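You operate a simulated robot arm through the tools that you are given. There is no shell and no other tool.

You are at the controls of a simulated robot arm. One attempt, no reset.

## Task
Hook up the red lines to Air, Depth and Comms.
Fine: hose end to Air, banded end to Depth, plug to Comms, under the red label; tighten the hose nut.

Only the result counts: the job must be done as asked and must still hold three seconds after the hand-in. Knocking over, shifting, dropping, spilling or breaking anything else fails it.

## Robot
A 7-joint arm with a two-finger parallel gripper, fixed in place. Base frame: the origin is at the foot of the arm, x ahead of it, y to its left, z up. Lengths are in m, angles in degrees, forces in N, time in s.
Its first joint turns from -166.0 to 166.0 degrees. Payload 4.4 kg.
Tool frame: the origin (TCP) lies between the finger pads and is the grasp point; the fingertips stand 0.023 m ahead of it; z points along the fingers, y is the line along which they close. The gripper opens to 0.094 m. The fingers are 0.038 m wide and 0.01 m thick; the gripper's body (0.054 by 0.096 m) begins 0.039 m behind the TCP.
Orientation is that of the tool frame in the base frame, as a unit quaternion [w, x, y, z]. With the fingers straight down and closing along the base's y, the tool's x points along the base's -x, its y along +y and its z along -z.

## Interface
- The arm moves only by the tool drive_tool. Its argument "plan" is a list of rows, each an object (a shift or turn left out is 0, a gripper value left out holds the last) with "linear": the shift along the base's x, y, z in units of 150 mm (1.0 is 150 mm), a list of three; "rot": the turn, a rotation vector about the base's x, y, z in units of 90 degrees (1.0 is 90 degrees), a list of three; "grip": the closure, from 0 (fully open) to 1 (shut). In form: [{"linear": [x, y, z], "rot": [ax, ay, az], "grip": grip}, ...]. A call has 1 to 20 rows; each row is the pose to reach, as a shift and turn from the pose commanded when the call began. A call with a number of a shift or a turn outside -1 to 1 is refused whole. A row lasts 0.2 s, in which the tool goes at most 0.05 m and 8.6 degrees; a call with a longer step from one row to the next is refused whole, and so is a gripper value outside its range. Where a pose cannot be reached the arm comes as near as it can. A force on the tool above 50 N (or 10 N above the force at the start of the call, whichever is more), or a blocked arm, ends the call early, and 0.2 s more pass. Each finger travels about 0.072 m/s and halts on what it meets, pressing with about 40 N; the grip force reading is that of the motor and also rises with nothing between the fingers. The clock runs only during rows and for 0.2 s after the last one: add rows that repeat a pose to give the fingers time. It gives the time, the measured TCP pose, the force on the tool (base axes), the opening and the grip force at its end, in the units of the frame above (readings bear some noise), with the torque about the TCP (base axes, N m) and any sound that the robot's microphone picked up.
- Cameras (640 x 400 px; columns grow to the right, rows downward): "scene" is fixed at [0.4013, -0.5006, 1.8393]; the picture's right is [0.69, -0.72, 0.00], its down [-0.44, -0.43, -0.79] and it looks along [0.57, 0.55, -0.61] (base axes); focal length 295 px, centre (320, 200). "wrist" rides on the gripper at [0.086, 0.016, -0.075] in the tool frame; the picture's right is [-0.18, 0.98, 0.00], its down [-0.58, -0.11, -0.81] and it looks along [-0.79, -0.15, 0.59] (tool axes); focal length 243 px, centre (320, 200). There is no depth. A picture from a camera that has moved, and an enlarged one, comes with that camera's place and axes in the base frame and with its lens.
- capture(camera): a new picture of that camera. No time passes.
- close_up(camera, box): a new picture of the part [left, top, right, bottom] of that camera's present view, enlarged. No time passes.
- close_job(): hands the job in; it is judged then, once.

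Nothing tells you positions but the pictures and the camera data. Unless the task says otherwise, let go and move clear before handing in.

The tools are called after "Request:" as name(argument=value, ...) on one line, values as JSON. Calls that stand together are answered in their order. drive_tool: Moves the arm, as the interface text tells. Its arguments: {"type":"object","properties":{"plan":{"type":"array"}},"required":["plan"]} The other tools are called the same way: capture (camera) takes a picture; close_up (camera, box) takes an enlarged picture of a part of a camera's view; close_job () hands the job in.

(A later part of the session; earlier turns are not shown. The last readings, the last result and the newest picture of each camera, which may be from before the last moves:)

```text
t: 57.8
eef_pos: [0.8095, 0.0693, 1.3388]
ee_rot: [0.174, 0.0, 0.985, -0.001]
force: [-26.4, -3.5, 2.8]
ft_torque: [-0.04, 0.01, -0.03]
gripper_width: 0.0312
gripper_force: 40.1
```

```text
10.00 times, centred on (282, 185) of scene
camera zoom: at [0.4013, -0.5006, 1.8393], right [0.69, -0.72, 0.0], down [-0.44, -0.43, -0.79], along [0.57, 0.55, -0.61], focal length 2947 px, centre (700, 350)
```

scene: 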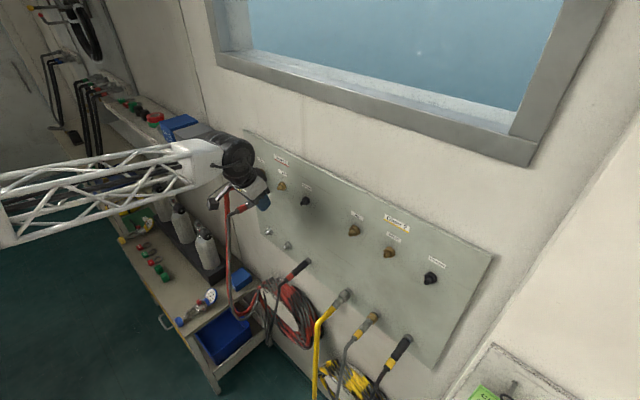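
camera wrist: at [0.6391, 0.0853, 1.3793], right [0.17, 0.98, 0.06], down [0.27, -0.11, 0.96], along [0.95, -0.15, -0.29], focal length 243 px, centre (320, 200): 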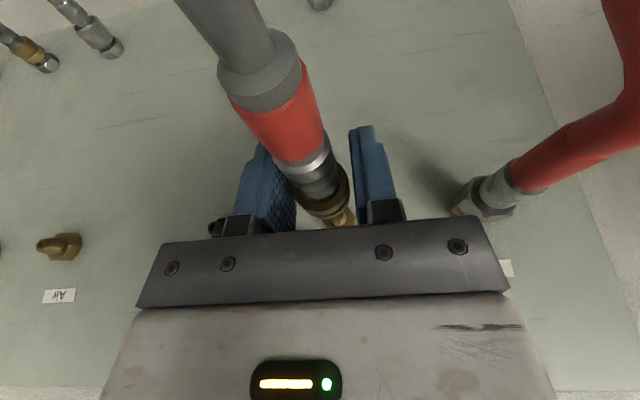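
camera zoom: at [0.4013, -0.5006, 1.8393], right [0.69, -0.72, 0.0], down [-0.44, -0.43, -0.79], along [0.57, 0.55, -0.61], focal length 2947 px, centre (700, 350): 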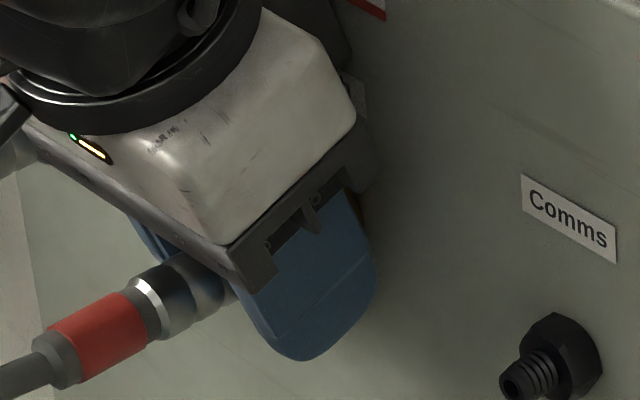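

Request:
drive_tool(plan=[{"linear": [-0.008, 0, 0], "grip": 1}, {"linear": [-0.008, 0, 0], "grip": 0.62}])

Request:
close_up(camera="wrist", box=[240, 120, 400, 240])

Request:
close_up(camera="scene", box=[250, 165, 314, 205])

```text
t: 58.4
eef_pos: [0.8084, 0.0711, 1.338]
ee_rot: [0.173, 0.0, 0.985, 0.0]
force: [0.4, 0.2, 0.3]
ft_torque: [0.01, 0.03, 0.03]
gripper_width: 0.0354
gripper_force: 0.1
```

```text
3.33 times, centred on (320, 180) of wrist
camera zoom: at [0.7014, 0.0869, 1.3791], right [0.17, 0.98, 0.06], down [0.27, -0.11, 0.96], along [0.95, -0.15, -0.28], focal length 809 px, centre (320, 267)
```

zoom: 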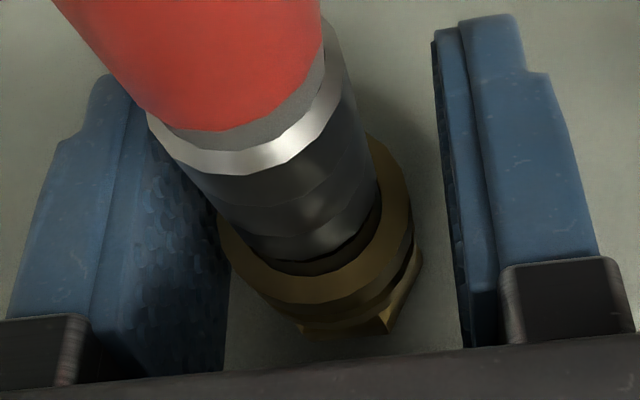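

```text
10.00 times, centred on (282, 185) of scene
camera zoom: at [0.4013, -0.5006, 1.8393], right [0.69, -0.72, 0.0], down [-0.44, -0.43, -0.79], along [0.57, 0.55, -0.61], focal length 2947 px, centre (700, 350)
```

zoom: 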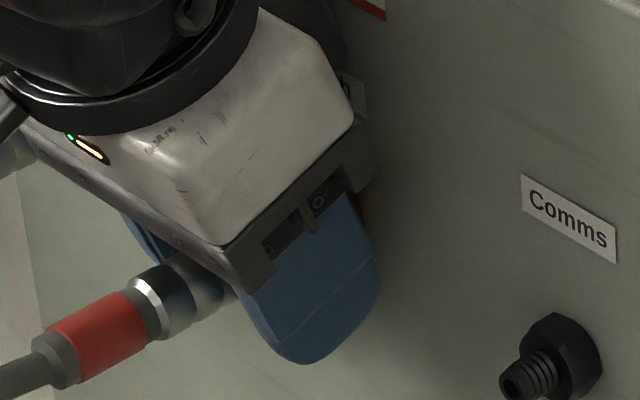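

Request:
drive_tool(plan=[{"linear": [0, 0, 0], "grip": 0.62}, {"linear": [0, 0, 0], "grip": 0.62}, {"linear": [0, 0, 0], "grip": 0.62}, {"linear": [0, 0, 0], "grip": 0.4}, {"linear": [0, 0, 0], "grip": 0.4}, {"linear": [-0.1, 0, 0], "grip": 0.4}, {"linear": [-0.207, 0.003, 0], "grip": 0.4}, {"linear": [-0.207, 0.003, 0], "grip": 0.4}])

Request:
capture(camera="wrist")

Request:
close_up(camera="wrist", box=[240, 120, 400, 240])

Request:
close_up(camera="scene", box=[250, 165, 314, 205])

```text
t: 60.2
eef_pos: [0.7763, 0.0706, 1.3387]
ee_rot: [0.174, 0.0, 0.985, 0.0]
force: [0.5, 0.8, 0.2]
ft_torque: [0.02, 0.04, 0.0]
gripper_width: 0.0564
gripper_force: 0.0
```

```text
taken
camera wrist: at [0.6702, 0.087, 1.3792], right [0.17, 0.98, 0.06], down [0.27, -0.11, 0.96], along [0.95, -0.15, -0.29], focal length 243 px, centre (320, 200)
```

wrist: 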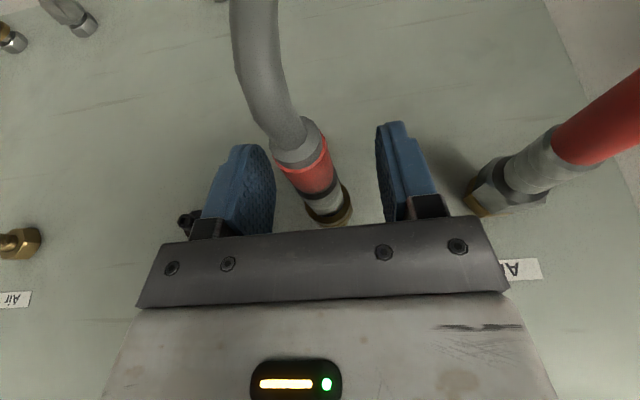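

```text
3.33 times, centred on (320, 180) of wrist
camera zoom: at [0.6702, 0.087, 1.3792], right [0.17, 0.98, 0.06], down [0.27, -0.11, 0.96], along [0.95, -0.15, -0.29], focal length 809 px, centre (320, 267)
```

zoom: 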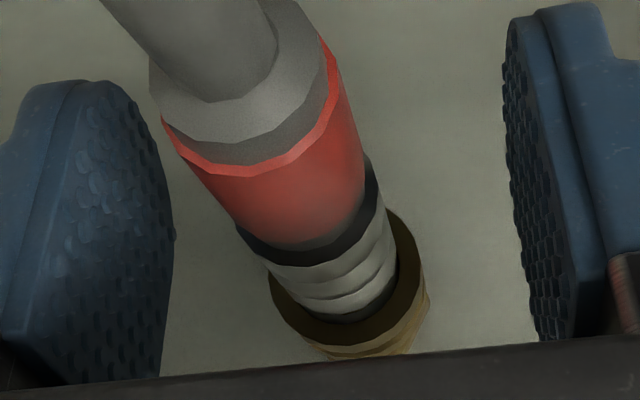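

```text
10.00 times, centred on (282, 185) of scene
camera zoom: at [0.4013, -0.5006, 1.8393], right [0.69, -0.72, 0.0], down [-0.44, -0.43, -0.79], along [0.57, 0.55, -0.61], focal length 2947 px, centre (700, 350)
```

zoom: 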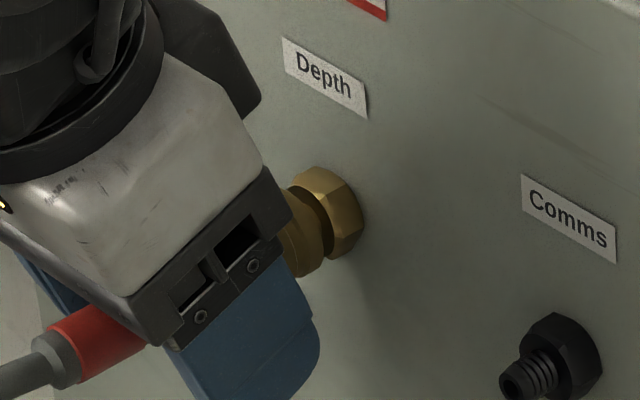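

Request:
drive_tool(plan=[{"grip": 1}, {"grip": 1}, {"grip": 1}, {"grip": 1}])

Request:
drive_tool(plan=[{"linear": [-0.005, 0, 0], "grip": 1}, {"linear": [-0.01, 0, 0]}])

```text
t: 61.2
eef_pos: [0.7769, 0.071, 1.339]
ee_rot: [0.174, 0.001, 0.985, -0.001]
force: [-4.1, -11.4, 0.6]
ft_torque: [0.01, 0.03, -0.4]
gripper_width: 0.0196
gripper_force: 40.0
```

```text
t: 61.8
eef_pos: [0.7763, 0.0707, 1.3383]
ee_rot: [0.173, 0.0, 0.985, 0.001]
force: [25.6, -19.1, 1.2]
ft_torque: [-0.01, -0.01, -0.61]
gripper_width: 0.0197
gripper_force: 40.0
```

Request:
drive_tool(plan=[{"linear": [0.01, 0, 0], "grip": 1}, {"linear": [0.01, 0, 0], "grip": 0.6}, {"linear": [0.01, 0, 0], "grip": 0}, {"linear": [0.01, 0, 0], "grip": 0}, {"linear": [0.01, 0, 0], "grip": 0}, {"linear": [-0.104, 0, 0.313]}, {"linear": [-0.218, 0, 0.627]}, {"linear": [-0.218, 0, 0.627]}])

Request:
capture(camera="wrist")

Request:
close_up(camera="scene", box=[250, 165, 314, 205])

Request:
capture(camera="scene")

```text
t: 63.6
eef_pos: [0.7435, 0.0703, 1.4337]
ee_rot: [0.174, 0.0, 0.985, 0.0]
force: [0.5, -0.4, 1.4]
ft_torque: [-0.03, -0.01, -0.03]
gripper_width: 0.0941
gripper_force: 0.0
```

```text
taken
camera wrist: at [0.6369, 0.0859, 1.4734], right [0.17, 0.98, 0.06], down [0.27, -0.11, 0.96], along [0.95, -0.15, -0.29], focal length 243 px, centre (320, 200)
```

wrist: 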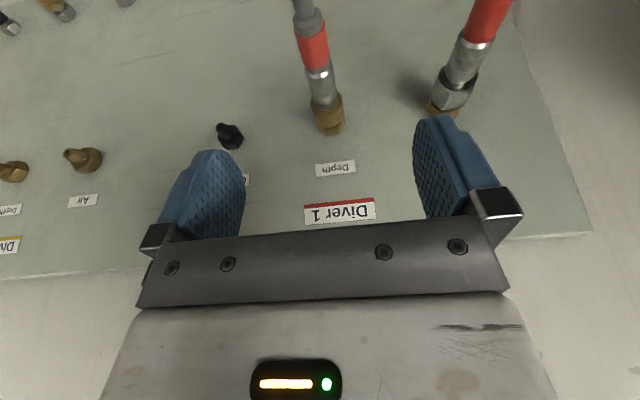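

```text
10.00 times, centred on (282, 185) of scene
camera zoom: at [0.4013, -0.5006, 1.8393], right [0.69, -0.72, 0.0], down [-0.44, -0.43, -0.79], along [0.57, 0.55, -0.61], focal length 2947 px, centre (700, 350)
```

zoom: 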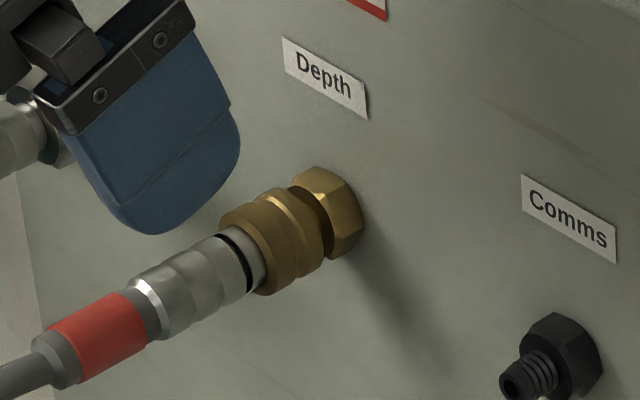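

```text
taken
```

scene: 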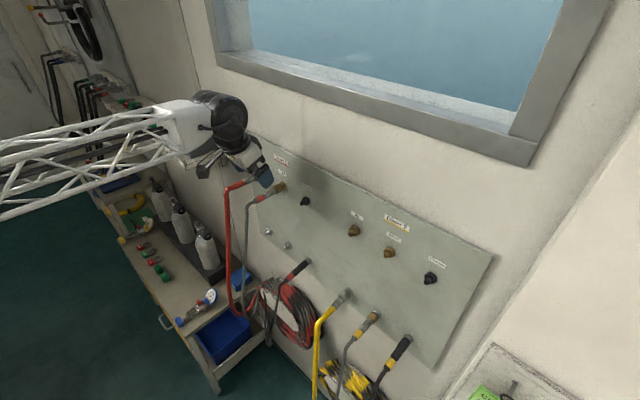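

Request:
drive_tool(plan=[{"linear": [0, -0.3, 0], "grip": 0}, {"linear": [0, -0.6, 0]}, {"linear": [0, -0.675, -0.2]}, {"linear": [0, -0.675, -0.5]}, {"linear": [0, -0.675, -0.8]}, {"linear": [0, -0.675, -1.0]}, {"linear": [0, -0.675, -1.0]}])

Request:
drive_tool(plan=[{"linear": [0, 0, -0.25], "grip": 0}, {"linear": [0.02, 0, -0.5]}, {"linear": [0.04, 0, -0.7]}, {"linear": [0.04, 0, -0.7]}])

Request:
capture(camera="wrist")

Request:
close_up(camera="wrist", box=[240, 40, 400, 160])

Request:
capture(camera="scene")

```text
t: 65.2
eef_pos: [0.7418, -0.0312, 1.2829]
ee_rot: [0.173, 0.0, 0.985, 0.0]
force: [0.2, -0.5, 0.0]
ft_torque: [0.03, -0.02, 0.01]
gripper_width: 0.094
gripper_force: 0.1
```

```text
t: 66.2
eef_pos: [0.749, -0.0306, 1.1771]
ee_rot: [0.173, 0.0, 0.985, 0.0]
force: [0.2, -0.7, 0.3]
ft_torque: [-0.01, 0.0, 0.0]
gripper_width: 0.0942
gripper_force: 0.1
```

```text
taken
camera wrist: at [0.6427, -0.0142, 1.2181], right [0.17, 0.98, 0.06], down [0.27, -0.11, 0.96], along [0.95, -0.15, -0.28], focal length 243 px, centre (320, 200)
```

wrist: 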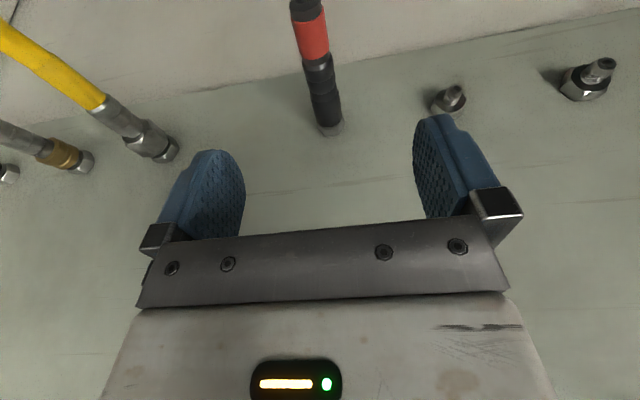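

```text
3.33 times, centred on (320, 100) of wrist
camera zoom: at [0.6427, -0.0142, 1.2181], right [0.17, 0.98, 0.06], down [0.27, -0.11, 0.96], along [0.95, -0.15, -0.28], focal length 809 px, centre (320, 533)
```

zoom: 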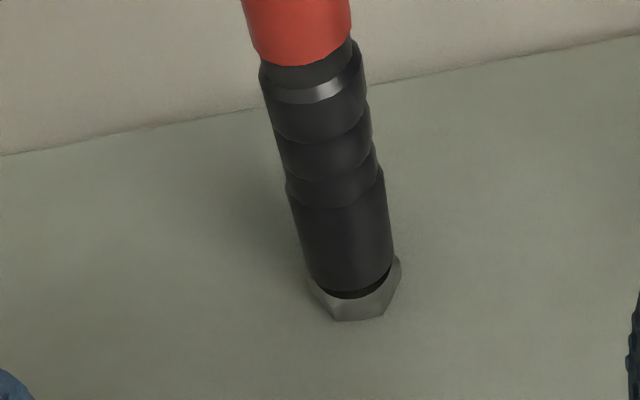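

```text
taken
```

scene: 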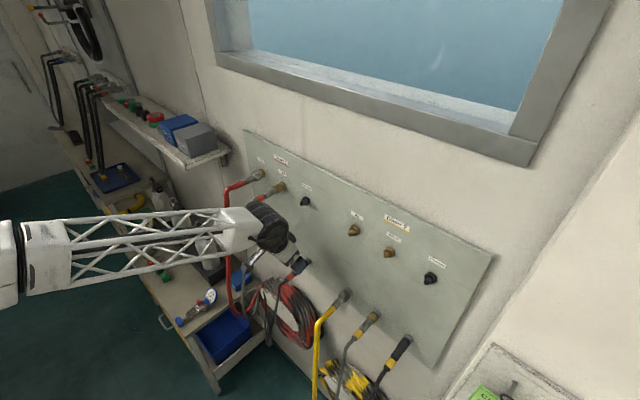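

Request:
drive_tool(plan=[{"linear": [0.125, 0, 0], "grip": 0}, {"linear": [0.195, 0, -0.2]}, {"linear": [0.27, 0, -0.4]}, {"linear": [0.342, 0, -0.595]}, {"linear": [0.342, 0, -0.595]}])

Request:
capture(camera="wrist")

Request:
close_up(camera="scene", box=[260, 230, 340, 280])

```text
t: 67.4
eef_pos: [0.8015, -0.0295, 1.089]
ee_rot: [0.174, 0.0, 0.985, 0.0]
force: [0.0, 0.4, -0.2]
ft_torque: [0.01, -0.02, 0.05]
gripper_width: 0.0941
gripper_force: 0.1
```

```text
taken
camera wrist: at [0.6938, -0.0131, 1.1292], right [0.17, 0.98, 0.06], down [0.27, -0.11, 0.96], along [0.95, -0.15, -0.29], focal length 243 px, centre (320, 200)
```

wrist: 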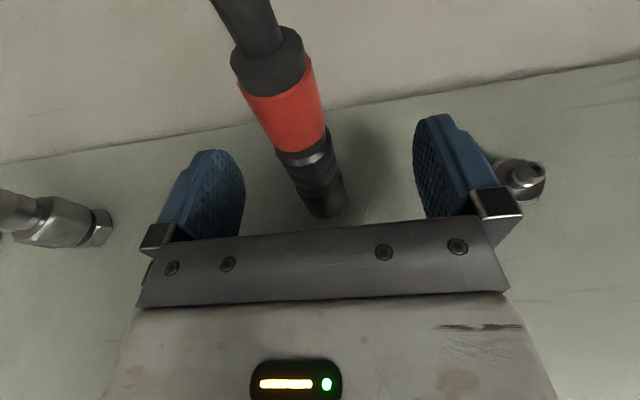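

```text
8.00 times, centred on (300, 255) of scene
camera zoom: at [0.4013, -0.5006, 1.8393], right [0.69, -0.72, 0.0], down [-0.44, -0.43, -0.79], along [0.57, 0.55, -0.61], focal length 2358 px, centre (480, -240)
```

zoom: 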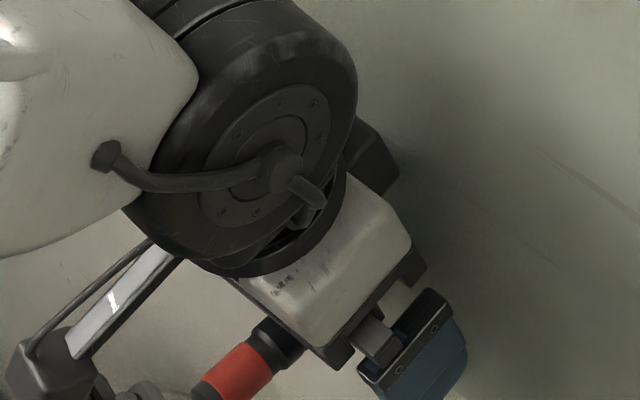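

Request:
drive_tool(plan=[{"grip": 1}, {"grip": 1}, {"grip": 1}, {"grip": 1}, {"grip": 1}])

Request:
close_up(camera="wrist", box=[240, 120, 400, 240])

```text
t: 68.6
eef_pos: [0.8012, -0.0287, 1.0889]
ee_rot: [0.174, -0.001, 0.985, 0.0]
force: [0.9, -8.2, 0.0]
ft_torque: [0.05, 0.04, -0.05]
gripper_width: 0.0259
gripper_force: 39.5
```

```text
3.33 times, centred on (320, 180) of wrist
camera zoom: at [0.6937, -0.0133, 1.1295], right [0.17, 0.98, 0.06], down [0.27, -0.11, 0.96], along [0.95, -0.15, -0.29], focal length 809 px, centre (320, 267)
```

zoom: 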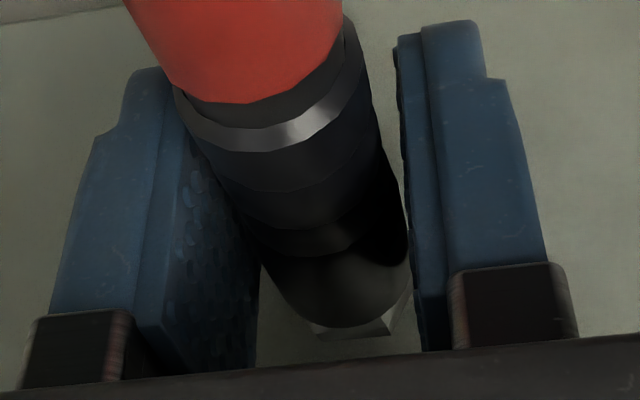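

Request:
drive_tool(plan=[{"linear": [-0.015, -0.002, 0], "grip": 1}, {"linear": [-0.03, -0.002, 0]}, {"linear": [-0.03, -0.002, 0]}])

Request:
close_up(camera="wrist", box=[240, 120, 400, 240])

```text
t: 69.4
eef_pos: [0.7965, -0.0296, 1.0891]
ee_rot: [0.174, 0.0, 0.985, 0.0]
force: [0.7, -0.5, 0.6]
ft_torque: [0.0, 0.0, 0.01]
gripper_width: 0.0255
gripper_force: 39.8
```

```text
3.33 times, centred on (320, 180) of wrist
camera zoom: at [0.6892, -0.0136, 1.1295], right [0.17, 0.98, 0.06], down [0.27, -0.11, 0.96], along [0.95, -0.15, -0.28], focal length 809 px, centre (320, 267)
```

zoom: 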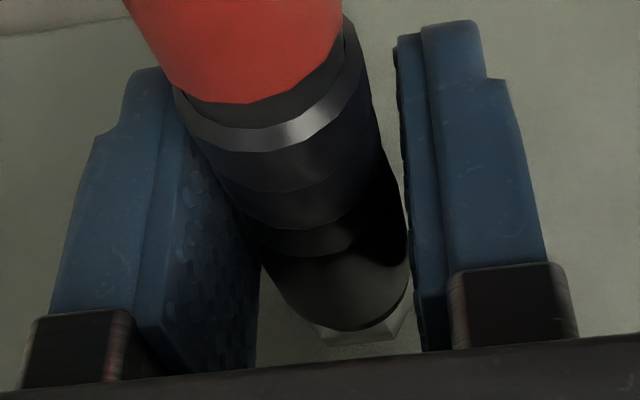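

Request:
drive_tool(plan=[{"linear": [-0.1, 0, 0], "grip": 1}, {"linear": [-0.2, 0, 0]}, {"linear": [-0.337, 0, 0.1]}, {"linear": [-0.337, 0, 0.3]}, {"linear": [-0.337, 0, 0.5]}, {"linear": [-0.337, 0, 0.7]}, {"linear": [-0.337, 0, 0.9]}, {"linear": [-0.337, 0, 1.0]}, {"linear": [-0.337, 0, 1.0]}])

Request:
capture(camera="wrist")

Request:
capture(camera="scene")

```text
t: 71.4
eef_pos: [0.7459, -0.0301, 1.2381]
ee_rot: [0.174, 0.0, 0.985, 0.0]
force: [-0.2, 0.0, -0.6]
ft_torque: [0.02, 0.0, 0.01]
gripper_width: 0.0254
gripper_force: 39.7
```

```text
taken
camera wrist: at [0.6389, -0.0137, 1.2793], right [0.17, 0.98, 0.06], down [0.27, -0.11, 0.96], along [0.95, -0.15, -0.29], focal length 243 px, centre (320, 200)
```

wrist: 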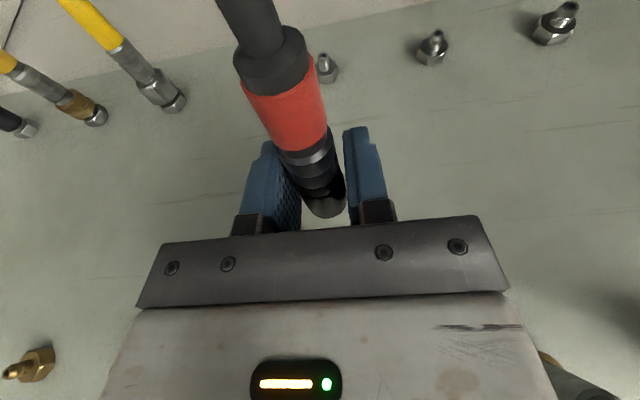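

```text
taken
```

scene: 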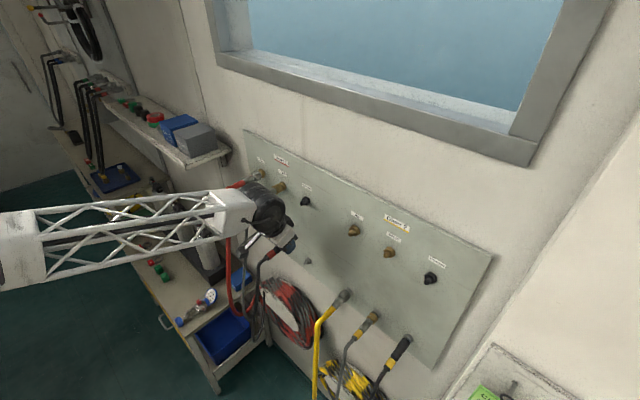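

Request:
drive_tool(plan=[{"linear": [0, 0, 0.2], "grip": 1}, {"linear": [0, 0, 0.4]}, {"linear": [0, 0, 0.6]}, {"linear": [0, 0, 0.6667]}, {"linear": [0, 0, 0.6667]}])

Request:
capture(camera="wrist")

Request:
close_up(camera="wrist", box=[240, 120, 400, 240])

Request:
close_up(camera="scene", box=[250, 165, 330, 215])

```text
t: 72.6
eef_pos: [0.7454, -0.0306, 1.3388]
ee_rot: [0.173, -0.001, 0.985, 0.0]
force: [-0.4, 0.2, -1.7]
ft_torque: [-0.02, -0.02, -0.02]
gripper_width: 0.0256
gripper_force: 39.8
```

```text
taken
camera wrist: at [0.6389, -0.0142, 1.3797], right [0.17, 0.98, 0.06], down [0.27, -0.11, 0.96], along [0.95, -0.15, -0.28], focal length 243 px, centre (320, 200)
```

wrist: 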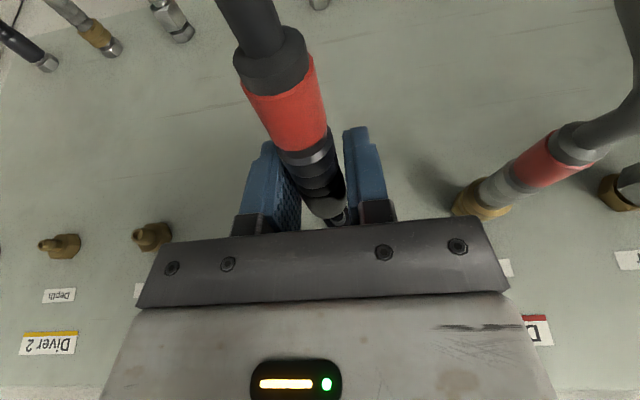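

```text
3.33 times, centred on (320, 180) of wrist
camera zoom: at [0.6389, -0.0142, 1.3797], right [0.17, 0.98, 0.06], down [0.27, -0.11, 0.96], along [0.95, -0.15, -0.28], focal length 809 px, centre (320, 267)
```

zoom: 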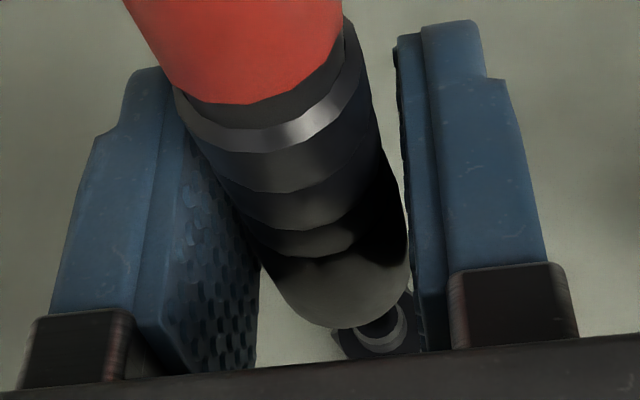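

```text
8.00 times, centred on (290, 190) of scene
camera zoom: at [0.4013, -0.5006, 1.8393], right [0.69, -0.72, 0.0], down [-0.44, -0.43, -0.79], along [0.57, 0.55, -0.61], focal length 2358 px, centre (560, 280)
```

zoom: 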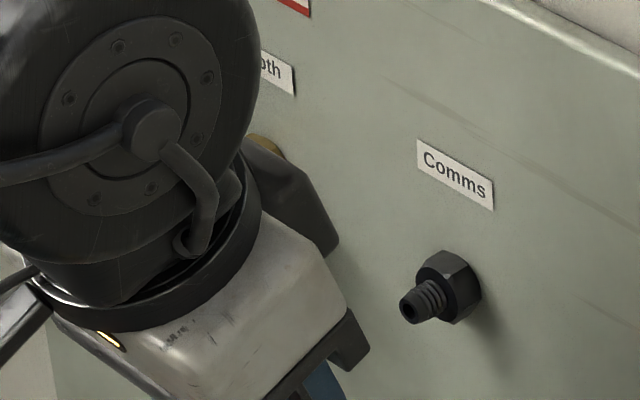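

Request:
drive_tool(plan=[{"linear": [0.1, 0, 0], "grip": 1}, {"linear": [0.2, 0, 0]}, {"linear": [0.26, 0, 0]}, {"linear": [0.3, 0, 0]}, {"linear": [0.34, 0, 0]}, {"linear": [0.367, 0, 0]}, {"linear": [0.367, 0, 0]}])

Request:
close_up(camera="wrist", box=[240, 120, 400, 240])

Request:
close_up(camera="scene", box=[265, 180, 329, 220])

```text
t: 74.2
eef_pos: [0.7992, -0.0303, 1.3384]
ee_rot: [0.174, 0.001, 0.985, 0.0]
force: [-23.5, -1.7, -5.9]
ft_torque: [-0.02, 0.01, 0.0]
gripper_width: 0.0256
gripper_force: 39.9
```

```text
3.33 times, centred on (320, 180) of wrist
camera zoom: at [0.6927, -0.014, 1.3794], right [0.17, 0.98, 0.06], down [0.27, -0.11, 0.96], along [0.95, -0.15, -0.29], focal length 809 px, centre (320, 267)
```

zoom: 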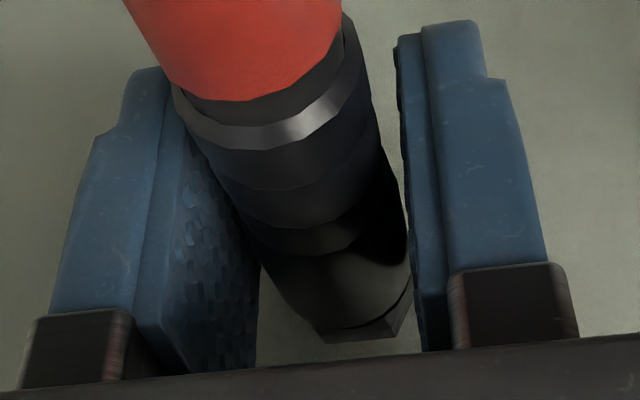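

```text
10.00 times, centred on (297, 200) of scene
camera zoom: at [0.4013, -0.5006, 1.8393], right [0.69, -0.72, 0.0], down [-0.44, -0.43, -0.79], along [0.57, 0.55, -0.61], focal length 2947 px, centre (550, 200)
```

zoom: 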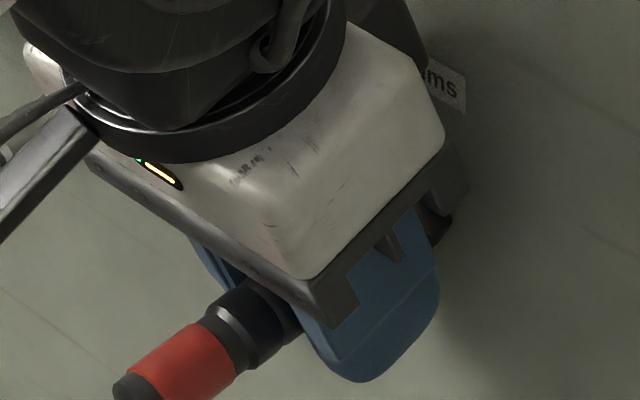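

Request:
drive_tool(plan=[{"linear": [0.007, 0, -0.002], "grip": 1}, {"linear": [0.014, 0, -0.002], "grip": 1}, {"linear": [0.02, 0, -0.002], "grip": 1}, {"linear": [0.02, 0, -0.002], "grip": 1}])

Request:
close_up(camera="wrist", box=[240, 120, 400, 240])

Request:
close_up(camera="scene", box=[265, 180, 329, 220])

```text
t: 75.2
eef_pos: [0.8026, -0.0306, 1.3388]
ee_rot: [0.174, 0.001, 0.985, -0.001]
force: [-24.9, -1.1, -5.4]
ft_torque: [0.01, -0.01, -0.01]
gripper_width: 0.0258
gripper_force: 39.9
```

```text
3.33 times, centred on (320, 180) of wrist
camera zoom: at [0.6959, -0.014, 1.3795], right [0.17, 0.98, 0.06], down [0.27, -0.11, 0.96], along [0.95, -0.15, -0.28], focal length 809 px, centre (320, 267)
```

zoom: 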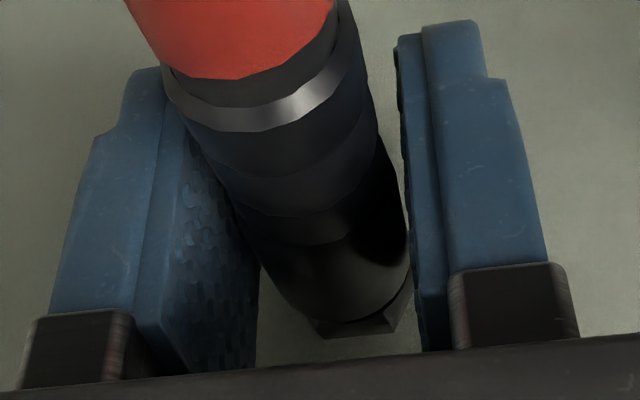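

```text
10.00 times, centred on (297, 200) of scene
camera zoom: at [0.4013, -0.5006, 1.8393], right [0.69, -0.72, 0.0], down [-0.44, -0.43, -0.79], along [0.57, 0.55, -0.61], focal length 2947 px, centre (550, 200)
```

zoom: 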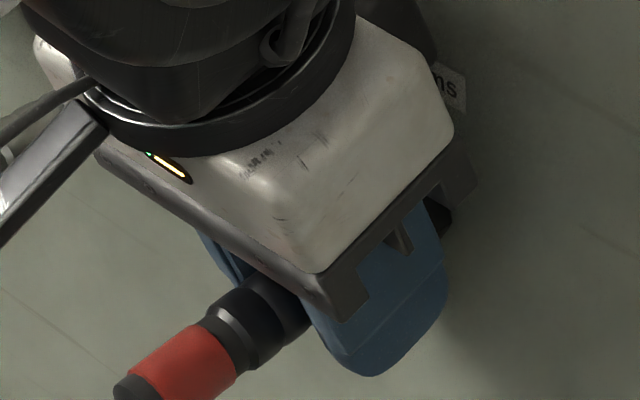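

Request:
drive_tool(plan=[{"linear": [-0.007, 0, 0], "grip": 1}])

```text
t: 75.6
eef_pos: [0.8023, -0.0306, 1.3388]
ee_rot: [0.173, 0.0, 0.985, 0.0]
force: [-12.3, -1.3, -1.7]
ft_torque: [-0.02, -0.01, -0.06]
gripper_width: 0.0259
gripper_force: 39.8
```

Request:
drive_tool(plan=[{"linear": [-0.007, 0, 0], "grip": 1}])

Request:
drive_tool(plan=[{"linear": [-0.004, 0, 0], "grip": 1}])

Request:
close_up(camera="wrist", box=[240, 120, 400, 240])

```text
t: 76.0
eef_pos: [0.8006, -0.0297, 1.3394]
ee_rot: [0.174, 0.0, 0.985, 0.0]
force: [-0.4, -0.6, 0.4]
ft_torque: [0.0, -0.05, -0.03]
gripper_width: 0.026
gripper_force: 40.4
```

```text
t: 76.4
eef_pos: [0.8, -0.0303, 1.3373]
ee_rot: [0.173, -0.001, 0.985, 0.0]
force: [5.3, 0.7, 1.0]
ft_torque: [0.0, -0.04, -0.01]
gripper_width: 0.0258
gripper_force: 40.4
```

```text
3.33 times, centred on (320, 180) of wrist
camera zoom: at [0.6941, -0.014, 1.3791], right [0.17, 0.98, 0.06], down [0.27, -0.11, 0.96], along [0.95, -0.15, -0.28], focal length 809 px, centre (320, 267)
```

zoom: 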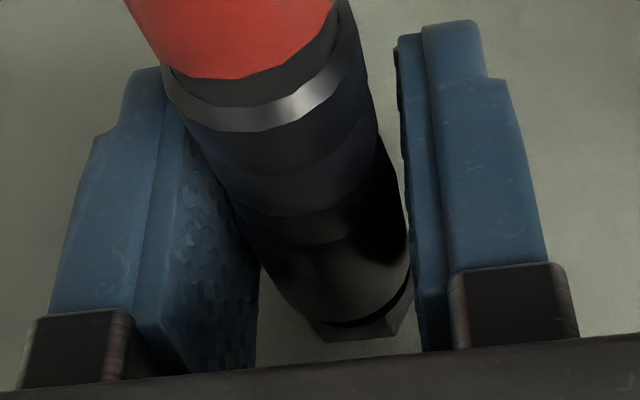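

Request:
close_up(camera="scene", box=[292, 252, 324, 272])

Request:
close_up(camera="scene", box=[415, 267, 447, 287])

Request:
close_up(camera="scene", box=[272, 235, 304, 255])

Request:
close_up(camera="wrist", box=[300, 180, 380, 230])

```text
16.00 times, centred on (308, 262) of scene
camera zoom: at [0.4013, -0.5006, 1.8393], right [0.69, -0.72, 0.0], down [-0.44, -0.43, -0.79], along [0.57, 0.55, -0.61], focal length 4716 px, centre (512, -792)
```

zoom: 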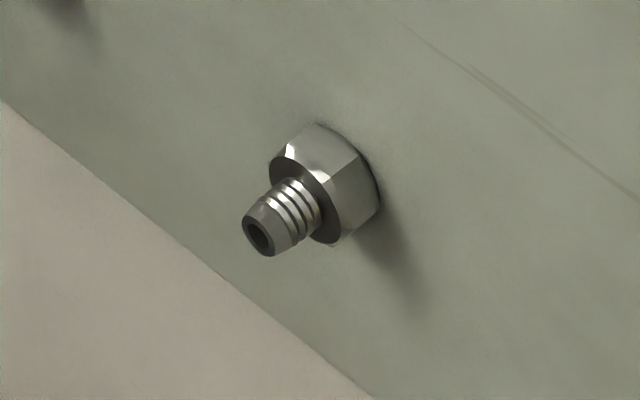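

```text
16.00 times, centred on (431, 277) of scene
camera zoom: at [0.4013, -0.5006, 1.8393], right [0.69, -0.72, 0.0], down [-0.44, -0.43, -0.79], along [0.57, 0.55, -0.61], focal length 4716 px, centre (-1456, -1032)
```

zoom: 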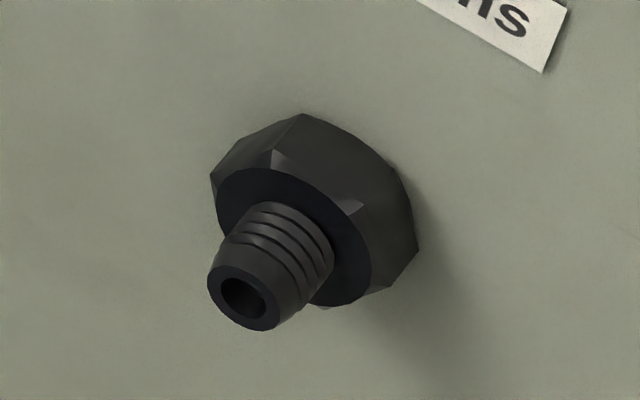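

```text
16.00 times, centred on (288, 245) of scene
camera zoom: at [0.4013, -0.5006, 1.8393], right [0.69, -0.72, 0.0], down [-0.44, -0.43, -0.79], along [0.57, 0.55, -0.61], focal length 4716 px, centre (832, -520)
```

zoom: 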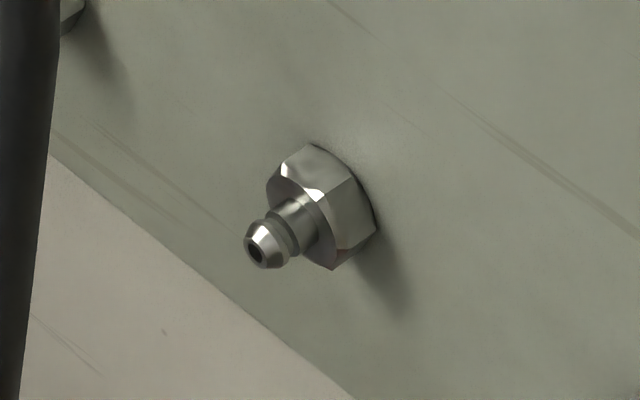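

```text
8.00 times, centred on (340, 205) of wrist
camera zoom: at [0.6941, -0.014, 1.3791], right [0.17, 0.98, 0.06], down [0.27, -0.11, 0.96], along [0.95, -0.15, -0.28], focal length 1941 px, centre (160, 160)
```

zoom: 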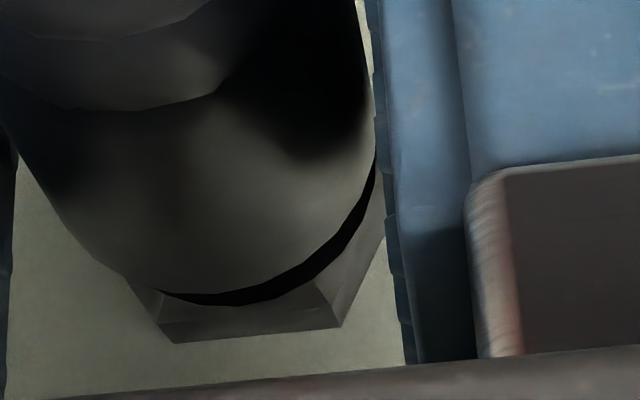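

Request:
drive_tool(plan=[{"linear": [-0.005, 0, 0], "grip": 1}])

Request:
drive_tool(plan=[{"linear": [-0.005, 0, 0], "grip": 1}])

```text
t: 76.8
eef_pos: [0.7998, -0.0306, 1.3386]
ee_rot: [0.173, -0.001, 0.985, 0.0]
force: [-0.4, 0.8, -1.8]
ft_torque: [-0.01, 0.02, -0.02]
gripper_width: 0.0258
gripper_force: 39.3
```

```text
t: 77.2
eef_pos: [0.7986, -0.0311, 1.338]
ee_rot: [0.173, 0.001, 0.985, 0.0]
force: [-0.1, -0.4, -1.1]
ft_torque: [0.02, -0.04, -0.03]
gripper_width: 0.0256
gripper_force: 39.6
```

Request:
drive_tool(plan=[{"linear": [-0.03, 0, 0], "grip": 1}, {"linear": [-0.06, 0, 0], "grip": 1}, {"linear": [-0.06, 0, 0], "grip": 1}])

Request:
drive_tool(plan=[{"linear": [0.03, 0, 0.002], "grip": 1}, {"linear": [0.04, 0, 0.002], "grip": 1}])

Request:
drive_tool(plan=[{"linear": [0.005, 0, 0], "grip": 1}, {"linear": [0.01, 0, 0], "grip": 1}])

Request:
drive_tool(plan=[{"linear": [0.005, 0, 0], "grip": 1}, {"linear": [0.005, 0, 0], "grip": 1}])

Request:
drive_tool(plan=[{"linear": [0.005, 0, 0], "grip": 1}, {"linear": [0.005, 0, 0], "grip": 1}])

Request:
drive_tool(plan=[{"linear": [0.005, 0, 0], "grip": 1}, {"linear": [0.005, 0, 0], "grip": 1}])

```text
t: 78.0
eef_pos: [0.789, -0.0308, 1.3398]
ee_rot: [0.173, 0.001, 0.985, 0.0]
force: [0.3, 0.2, -1.4]
ft_torque: [0.01, -0.01, 0.01]
gripper_width: 0.0256
gripper_force: 40.0
```

```text
t: 78.6
eef_pos: [0.7958, -0.03, 1.3388]
ee_rot: [0.174, 0.0, 0.985, -0.001]
force: [-0.4, -0.3, -2.0]
ft_torque: [-0.02, -0.06, 0.0]
gripper_width: 0.0257
gripper_force: 40.0
```

```text
t: 79.2
eef_pos: [0.7971, -0.0299, 1.3389]
ee_rot: [0.173, 0.0, 0.985, 0.0]
force: [0.2, 0.2, -0.9]
ft_torque: [-0.01, 0.0, -0.01]
gripper_width: 0.0259
gripper_force: 39.9
```

```text
t: 79.8
eef_pos: [0.7981, -0.0295, 1.3384]
ee_rot: [0.174, -0.001, 0.985, 0.0]
force: [0.0, -0.2, -1.4]
ft_torque: [0.02, -0.04, 0.04]
gripper_width: 0.0257
gripper_force: 39.9
```

```text
t: 80.4
eef_pos: [0.7999, -0.0306, 1.3391]
ee_rot: [0.173, 0.0, 0.985, 0.0]
force: [0.4, 0.6, -0.7]
ft_torque: [0.0, -0.03, 0.0]
gripper_width: 0.0257
gripper_force: 40.1
```

```text
t: 81.0
eef_pos: [0.8006, -0.0305, 1.3389]
ee_rot: [0.175, 0.0, 0.985, 0.0]
force: [-0.7, -0.3, -1.7]
ft_torque: [0.01, -0.03, -0.02]
gripper_width: 0.0257
gripper_force: 40.0
```

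Request:
drive_tool(plan=[{"linear": [0.005, 0, 0], "grip": 1}, {"linear": [0.005, 0, 0], "grip": 1}])

Request:
drive_tool(plan=[{"linear": [0.005, 0, 0], "grip": 1}, {"linear": [0.005, 0, 0], "grip": 1}])

Request:
drive_tool(plan=[{"linear": [0.005, 0, 0], "grip": 1}, {"linear": [0.005, 0, 0], "grip": 1}])

Request:
drive_tool(plan=[{"linear": [0.005, 0, 0], "grip": 1}, {"linear": [0.005, 0, 0], "grip": 1}])

```text
t: 81.6
eef_pos: [0.8006, -0.03, 1.3391]
ee_rot: [0.174, 0.0, 0.985, 0.001]
force: [0.3, -0.9, -1.4]
ft_torque: [-0.03, 0.0, 0.0]
gripper_width: 0.0259
gripper_force: 39.5
```

```text
t: 82.2
eef_pos: [0.8008, -0.0306, 1.3381]
ee_rot: [0.174, 0.0, 0.985, 0.0]
force: [-0.4, -0.7, -1.4]
ft_torque: [-0.04, -0.02, -0.01]
gripper_width: 0.0257
gripper_force: 39.9
```

```text
t: 82.8
eef_pos: [0.8011, -0.0315, 1.339]
ee_rot: [0.174, 0.0, 0.985, 0.0]
force: [-8.4, -0.8, -3.1]
ft_torque: [-0.02, 0.01, -0.01]
gripper_width: 0.0257
gripper_force: 39.9
```

```text
t: 83.4
eef_pos: [0.8027, -0.0307, 1.3387]
ee_rot: [0.174, 0.001, 0.985, 0.0]
force: [-20.2, -2.6, -1.6]
ft_torque: [-0.03, -0.03, -0.02]
gripper_width: 0.0258
gripper_force: 39.8
```

Request:
drive_tool(plan=[{"linear": [-0.009, 0, 0], "grip": 1}, {"linear": [-0.009, 0, 0], "grip": 1}])

Request:
drive_tool(plan=[{"linear": [-0.004, 0, 0], "grip": 1}, {"linear": [-0.004, 0, 0], "grip": 1}])

Request:
drive_tool(plan=[{"linear": [-0.002, 0, 0], "grip": 1}, {"linear": [-0.002, 0, 0], "grip": 1}])

```text
t: 84.0
eef_pos: [0.8015, -0.0306, 1.338]
ee_rot: [0.173, 0.001, 0.985, 0.0]
force: [-5.6, -1.4, -1.2]
ft_torque: [0.0, -0.02, -0.03]
gripper_width: 0.0258
gripper_force: 39.7
```

```text
t: 84.6
eef_pos: [0.8015, -0.0299, 1.3393]
ee_rot: [0.175, 0.0, 0.985, 0.0]
force: [2.3, -2.0, -0.7]
ft_torque: [0.0, -0.03, 0.01]
gripper_width: 0.0257
gripper_force: 40.0
```

```text
t: 85.2
eef_pos: [0.7996, -0.03, 1.3387]
ee_rot: [0.172, -0.001, 0.985, 0.0]
force: [1.0, -0.5, -1.1]
ft_torque: [-0.04, -0.03, -0.02]
gripper_width: 0.0256
gripper_force: 40.0
```

Request:
drive_tool(plan=[{"linear": [0.012, 0, 0], "grip": 1}, {"linear": [0.016, 0, 0], "rot": [0.08, 0, 0]}, {"linear": [0.016, 0, 0], "rot": [0.16, 0, 0]}, {"linear": [0.016, 0, 0], "rot": [0.24, 0, 0]}])

Request:
close_up(camera="wrist", box=[240, 120, 400, 240])

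```text
t: 86.2
eef_pos: [0.8037, -0.0301, 1.3395]
ee_rot: [0.17, 0.032, 0.967, 0.186]
force: [-0.1, 1.5, -2.2]
ft_torque: [-0.02, -0.03, 0.05]
gripper_width: 0.0261
gripper_force: 40.1
```

```text
3.33 times, centred on (320, 180) of wrist
camera zoom: at [0.6962, -0.0306, 1.3822], right [0.17, 0.89, 0.42], down [0.27, -0.46, 0.85], along [0.95, -0.03, -0.32], focal length 809 px, centre (320, 267)
```

zoom: 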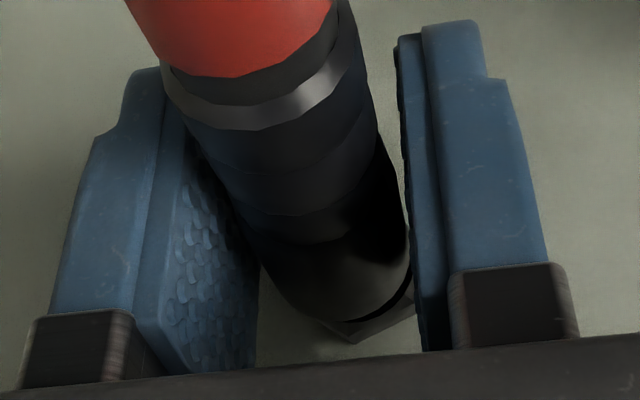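

Request:
drive_tool(plan=[{"linear": [0.005, 0, 0], "grip": 1}, {"linear": [0.01, 0, 0], "grip": 1}])

Request:
drive_tool(plan=[{"linear": [0.005, 0, 0], "grip": 1}, {"linear": [0.01, 0, 0], "grip": 1}])

```text
t: 86.8
eef_pos: [0.8036, -0.0307, 1.3391]
ee_rot: [0.17, 0.033, 0.967, 0.185]
force: [-1.5, -0.6, -2.0]
ft_torque: [0.02, -0.04, 0.04]
gripper_width: 0.0255
gripper_force: 40.0
```

```text
t: 87.4
eef_pos: [0.8052, -0.0305, 1.3405]
ee_rot: [0.17, 0.033, 0.968, 0.184]
force: [-26.8, -1.6, -4.8]
ft_torque: [0.0, 0.09, 0.06]
gripper_width: 0.0258
gripper_force: 39.9
```

Request:
close_up(camera="wrist", box=[240, 120, 400, 240])

Request:
drive_tool(plan=[{"linear": [-0.012, 0, 0], "grip": 1}, {"linear": [-0.012, 0, 0], "grip": 1}])

Request:
drive_tool(plan=[{"linear": [-0.005, 0, 0], "grip": 1}, {"linear": [-0.005, 0, 0], "grip": 1}])

```text
3.33 times, centred on (320, 180) of wrist
camera zoom: at [0.6988, -0.0303, 1.3824], right [0.17, 0.89, 0.42], down [0.27, -0.45, 0.85], along [0.95, -0.03, -0.32], focal length 809 px, centre (320, 267)
```

zoom: 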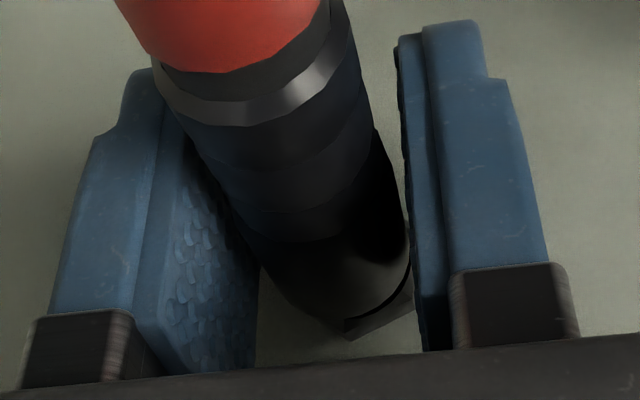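

```text
t: 88.0
eef_pos: [0.8048, -0.0305, 1.3397]
ee_rot: [0.17, 0.033, 0.967, 0.184]
force: [-0.6, -0.1, -1.5]
ft_torque: [0.01, -0.03, -0.01]
gripper_width: 0.0255
gripper_force: 39.9
```

```text
t: 88.6
eef_pos: [0.8035, -0.0294, 1.3385]
ee_rot: [0.17, 0.033, 0.968, 0.184]
force: [0.7, 0.6, -0.7]
ft_torque: [0.02, -0.02, 0.0]
gripper_width: 0.0256
gripper_force: 40.2
```

Request:
drive_tool(plan=[{"linear": [-0.01, 0, 0], "grip": 1}, {"linear": [-0.02, 0, 0], "grip": 1}])

Request:
drive_tool(plan=[{"linear": [0.01, 0, 0], "grip": 1}, {"linear": [0.018, 0, 0], "grip": 1}])

Request:
drive_tool(plan=[{"linear": [0.005, 0, 0], "grip": 1}, {"linear": [0.009, 0, 0], "grip": 1}])

```text
t: 89.2
eef_pos: [0.8002, -0.031, 1.3387]
ee_rot: [0.169, 0.033, 0.967, 0.185]
force: [-0.6, -1.1, -1.4]
ft_torque: [-0.01, 0.0, 0.0]
gripper_width: 0.0258
gripper_force: 40.2
```

```text
t: 89.8
eef_pos: [0.802, -0.0313, 1.3391]
ee_rot: [0.17, 0.032, 0.967, 0.185]
force: [0.1, 0.6, -1.3]
ft_torque: [0.0, 0.0, 0.0]
gripper_width: 0.0258
gripper_force: 39.9
```

```text
t: 90.4
eef_pos: [0.8042, -0.0308, 1.3384]
ee_rot: [0.171, 0.033, 0.967, 0.184]
force: [0.2, 0.4, -2.1]
ft_torque: [0.0, -0.04, 0.03]
gripper_width: 0.0259
gripper_force: 40.4
```

Request:
drive_tool(plan=[{"linear": [0.005, 0, 0], "grip": 1}, {"linear": [0.005, 0, 0], "grip": 1}])

Request:
drive_tool(plan=[{"linear": [0.005, 0, 0], "grip": 1}, {"linear": [0.005, 0, 0], "grip": 1}])

```text
t: 91.0
eef_pos: [0.8048, -0.031, 1.3385]
ee_rot: [0.17, 0.033, 0.968, 0.184]
force: [-0.8, -0.7, -1.6]
ft_torque: [-0.02, -0.01, -0.01]
gripper_width: 0.0258
gripper_force: 40.2
```

```text
t: 91.6
eef_pos: [0.8057, -0.0294, 1.3387]
ee_rot: [0.17, 0.033, 0.968, 0.184]
force: [-25.3, -1.5, -4.9]
ft_torque: [-0.02, 0.11, 0.09]
gripper_width: 0.0259
gripper_force: 39.7
```

Request:
drive_tool(plan=[{"linear": [-0.003, 0, 0], "grip": 1}, {"linear": [-0.003, 0, 0], "rot": [0.08, 0, 0]}, {"linear": [-0.003, 0, 0], "rot": [0.16, 0, 0]}])

Request:
drive_tool(plan=[{"rot": [0.08, 0, 0], "grip": 1}, {"rot": [0.1, 0, 0]}])

Request:
close_up(camera="wrist", box=[240, 120, 400, 240])

```text
t: 92.4
eef_pos: [0.8051, -0.0306, 1.3392]
ee_rot: [0.165, 0.054, 0.937, 0.304]
force: [-11.9, -1.3, -1.0]
ft_torque: [0.01, -0.01, 0.01]
gripper_width: 0.0257
gripper_force: 40.0
```

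```text
t: 93.0
eef_pos: [0.8056, -0.0316, 1.3392]
ee_rot: [0.16, 0.066, 0.91, 0.377]
force: [-9.1, 0.2, -3.5]
ft_torque: [-0.01, 0.01, 0.05]
gripper_width: 0.026
gripper_force: 40.0
```

```text
3.33 times, centred on (320, 180) of wrist
camera zoom: at [0.699, -0.0478, 1.3788], right [0.17, 0.65, 0.74], down [0.27, -0.75, 0.6], along [0.95, 0.1, -0.31], focal length 809 px, centre (320, 267)
```

zoom: 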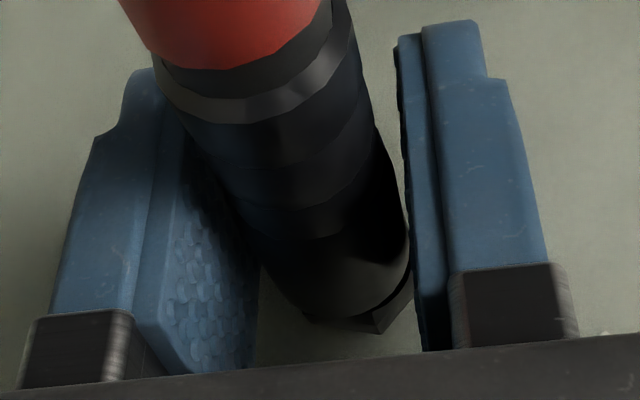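

Request:
drive_tool(plan=[{"linear": [-0.005, 0, 0], "grip": 1}, {"linear": [-0.012, 0, 0], "grip": 1}])

Request:
drive_tool(plan=[{"linear": [-0.005, 0, 0], "grip": 1}, {"linear": [-0.005, 0, 0], "grip": 1}])

```text
t: 93.6
eef_pos: [0.8043, -0.0306, 1.339]
ee_rot: [0.161, 0.065, 0.91, 0.377]
force: [0.4, -0.3, -1.8]
ft_torque: [0.02, 0.0, 0.01]
gripper_width: 0.0258
gripper_force: 39.9
```

```text
t: 94.2
eef_pos: [0.8025, -0.0305, 1.339]
ee_rot: [0.16, 0.066, 0.91, 0.377]
force: [0.5, 0.4, -2.0]
ft_torque: [-0.01, -0.01, -0.02]
gripper_width: 0.0259
gripper_force: 40.2
```

Request:
drive_tool(plan=[{"linear": [0.008, 0, 0], "grip": 1}, {"linear": [0.015, 0, 0], "grip": 1}, {"linear": [0.015, 0, 0], "rot": [-0.08, 0, 0]}, {"linear": [0.015, 0, 0], "rot": [-0.16, 0, 0]}, {"linear": [0.015, 0, 0], "rot": [-0.24, 0, 0]}])

Request:
drive_tool(plan=[{"rot": [-0.08, 0, 0], "grip": 1}, {"rot": [-0.16, 0, 0]}])

Request:
drive_tool(plan=[{"rot": [-0.05, 0, 0], "grip": 1}, {"rot": [-0.1, 0, 0]}])

```text
t: 95.4
eef_pos: [0.8045, -0.0307, 1.3385]
ee_rot: [0.169, 0.036, 0.964, 0.199]
force: [-0.2, 0.5, -2.2]
ft_torque: [-0.03, -0.05, -0.01]
gripper_width: 0.0258
gripper_force: 40.3
```

```text
t: 96.0
eef_pos: [0.8063, -0.0307, 1.339]
ee_rot: [0.174, 0.014, 0.982, 0.077]
force: [0.5, -0.3, -1.9]
ft_torque: [0.0, -0.05, 0.01]
gripper_width: 0.0259
gripper_force: 39.8
```

```text
t: 96.6
eef_pos: [0.8046, -0.0297, 1.3388]
ee_rot: [0.174, 0.0, 0.985, 0.0]
force: [0.8, 0.2, -0.7]
ft_torque: [0.03, -0.07, 0.02]
gripper_width: 0.0257
gripper_force: 39.7
```

Request:
drive_tool(plan=[{"linear": [-0.005, 0, 0], "grip": 1}, {"linear": [-0.005, 0, 0], "grip": 1}])

Request:
drive_tool(plan=[{"linear": [-0.005, 0, 0], "grip": 1}, {"linear": [-0.01, 0, 0], "grip": 1}])

Request:
drive_tool(plan=[{"linear": [-0.005, 0, 0], "grip": 1}, {"linear": [-0.01, 0, 0], "grip": 1}])

Request:
drive_tool(plan=[{"linear": [-0.005, 0, 0], "grip": 1}, {"linear": [-0.01, 0, 0], "grip": 1}])

```text
t: 97.2
eef_pos: [0.8041, -0.0304, 1.3381]
ee_rot: [0.173, -0.001, 0.985, 0.001]
force: [-0.1, -0.9, -1.0]
ft_torque: [-0.03, -0.07, 0.04]
gripper_width: 0.0262
gripper_force: 40.1
```

```text
t: 97.8
eef_pos: [0.8033, -0.0297, 1.338]
ee_rot: [0.173, 0.0, 0.985, 0.0]
force: [-0.7, -0.5, -0.6]
ft_torque: [0.02, -0.02, 0.02]
gripper_width: 0.0258
gripper_force: 39.5
```

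```text
t: 98.4
eef_pos: [0.8011, -0.0299, 1.339]
ee_rot: [0.174, 0.0, 0.985, -0.001]
force: [-0.2, 0.1, -1.5]
ft_torque: [-0.02, -0.05, 0.02]
gripper_width: 0.0257
gripper_force: 40.4
```

```text
t: 99.0
eef_pos: [0.799, -0.0312, 1.3388]
ee_rot: [0.174, 0.0, 0.985, 0.0]
force: [-0.3, -0.3, -1.5]
ft_torque: [-0.01, -0.06, -0.01]
gripper_width: 0.0258
gripper_force: 39.6
```

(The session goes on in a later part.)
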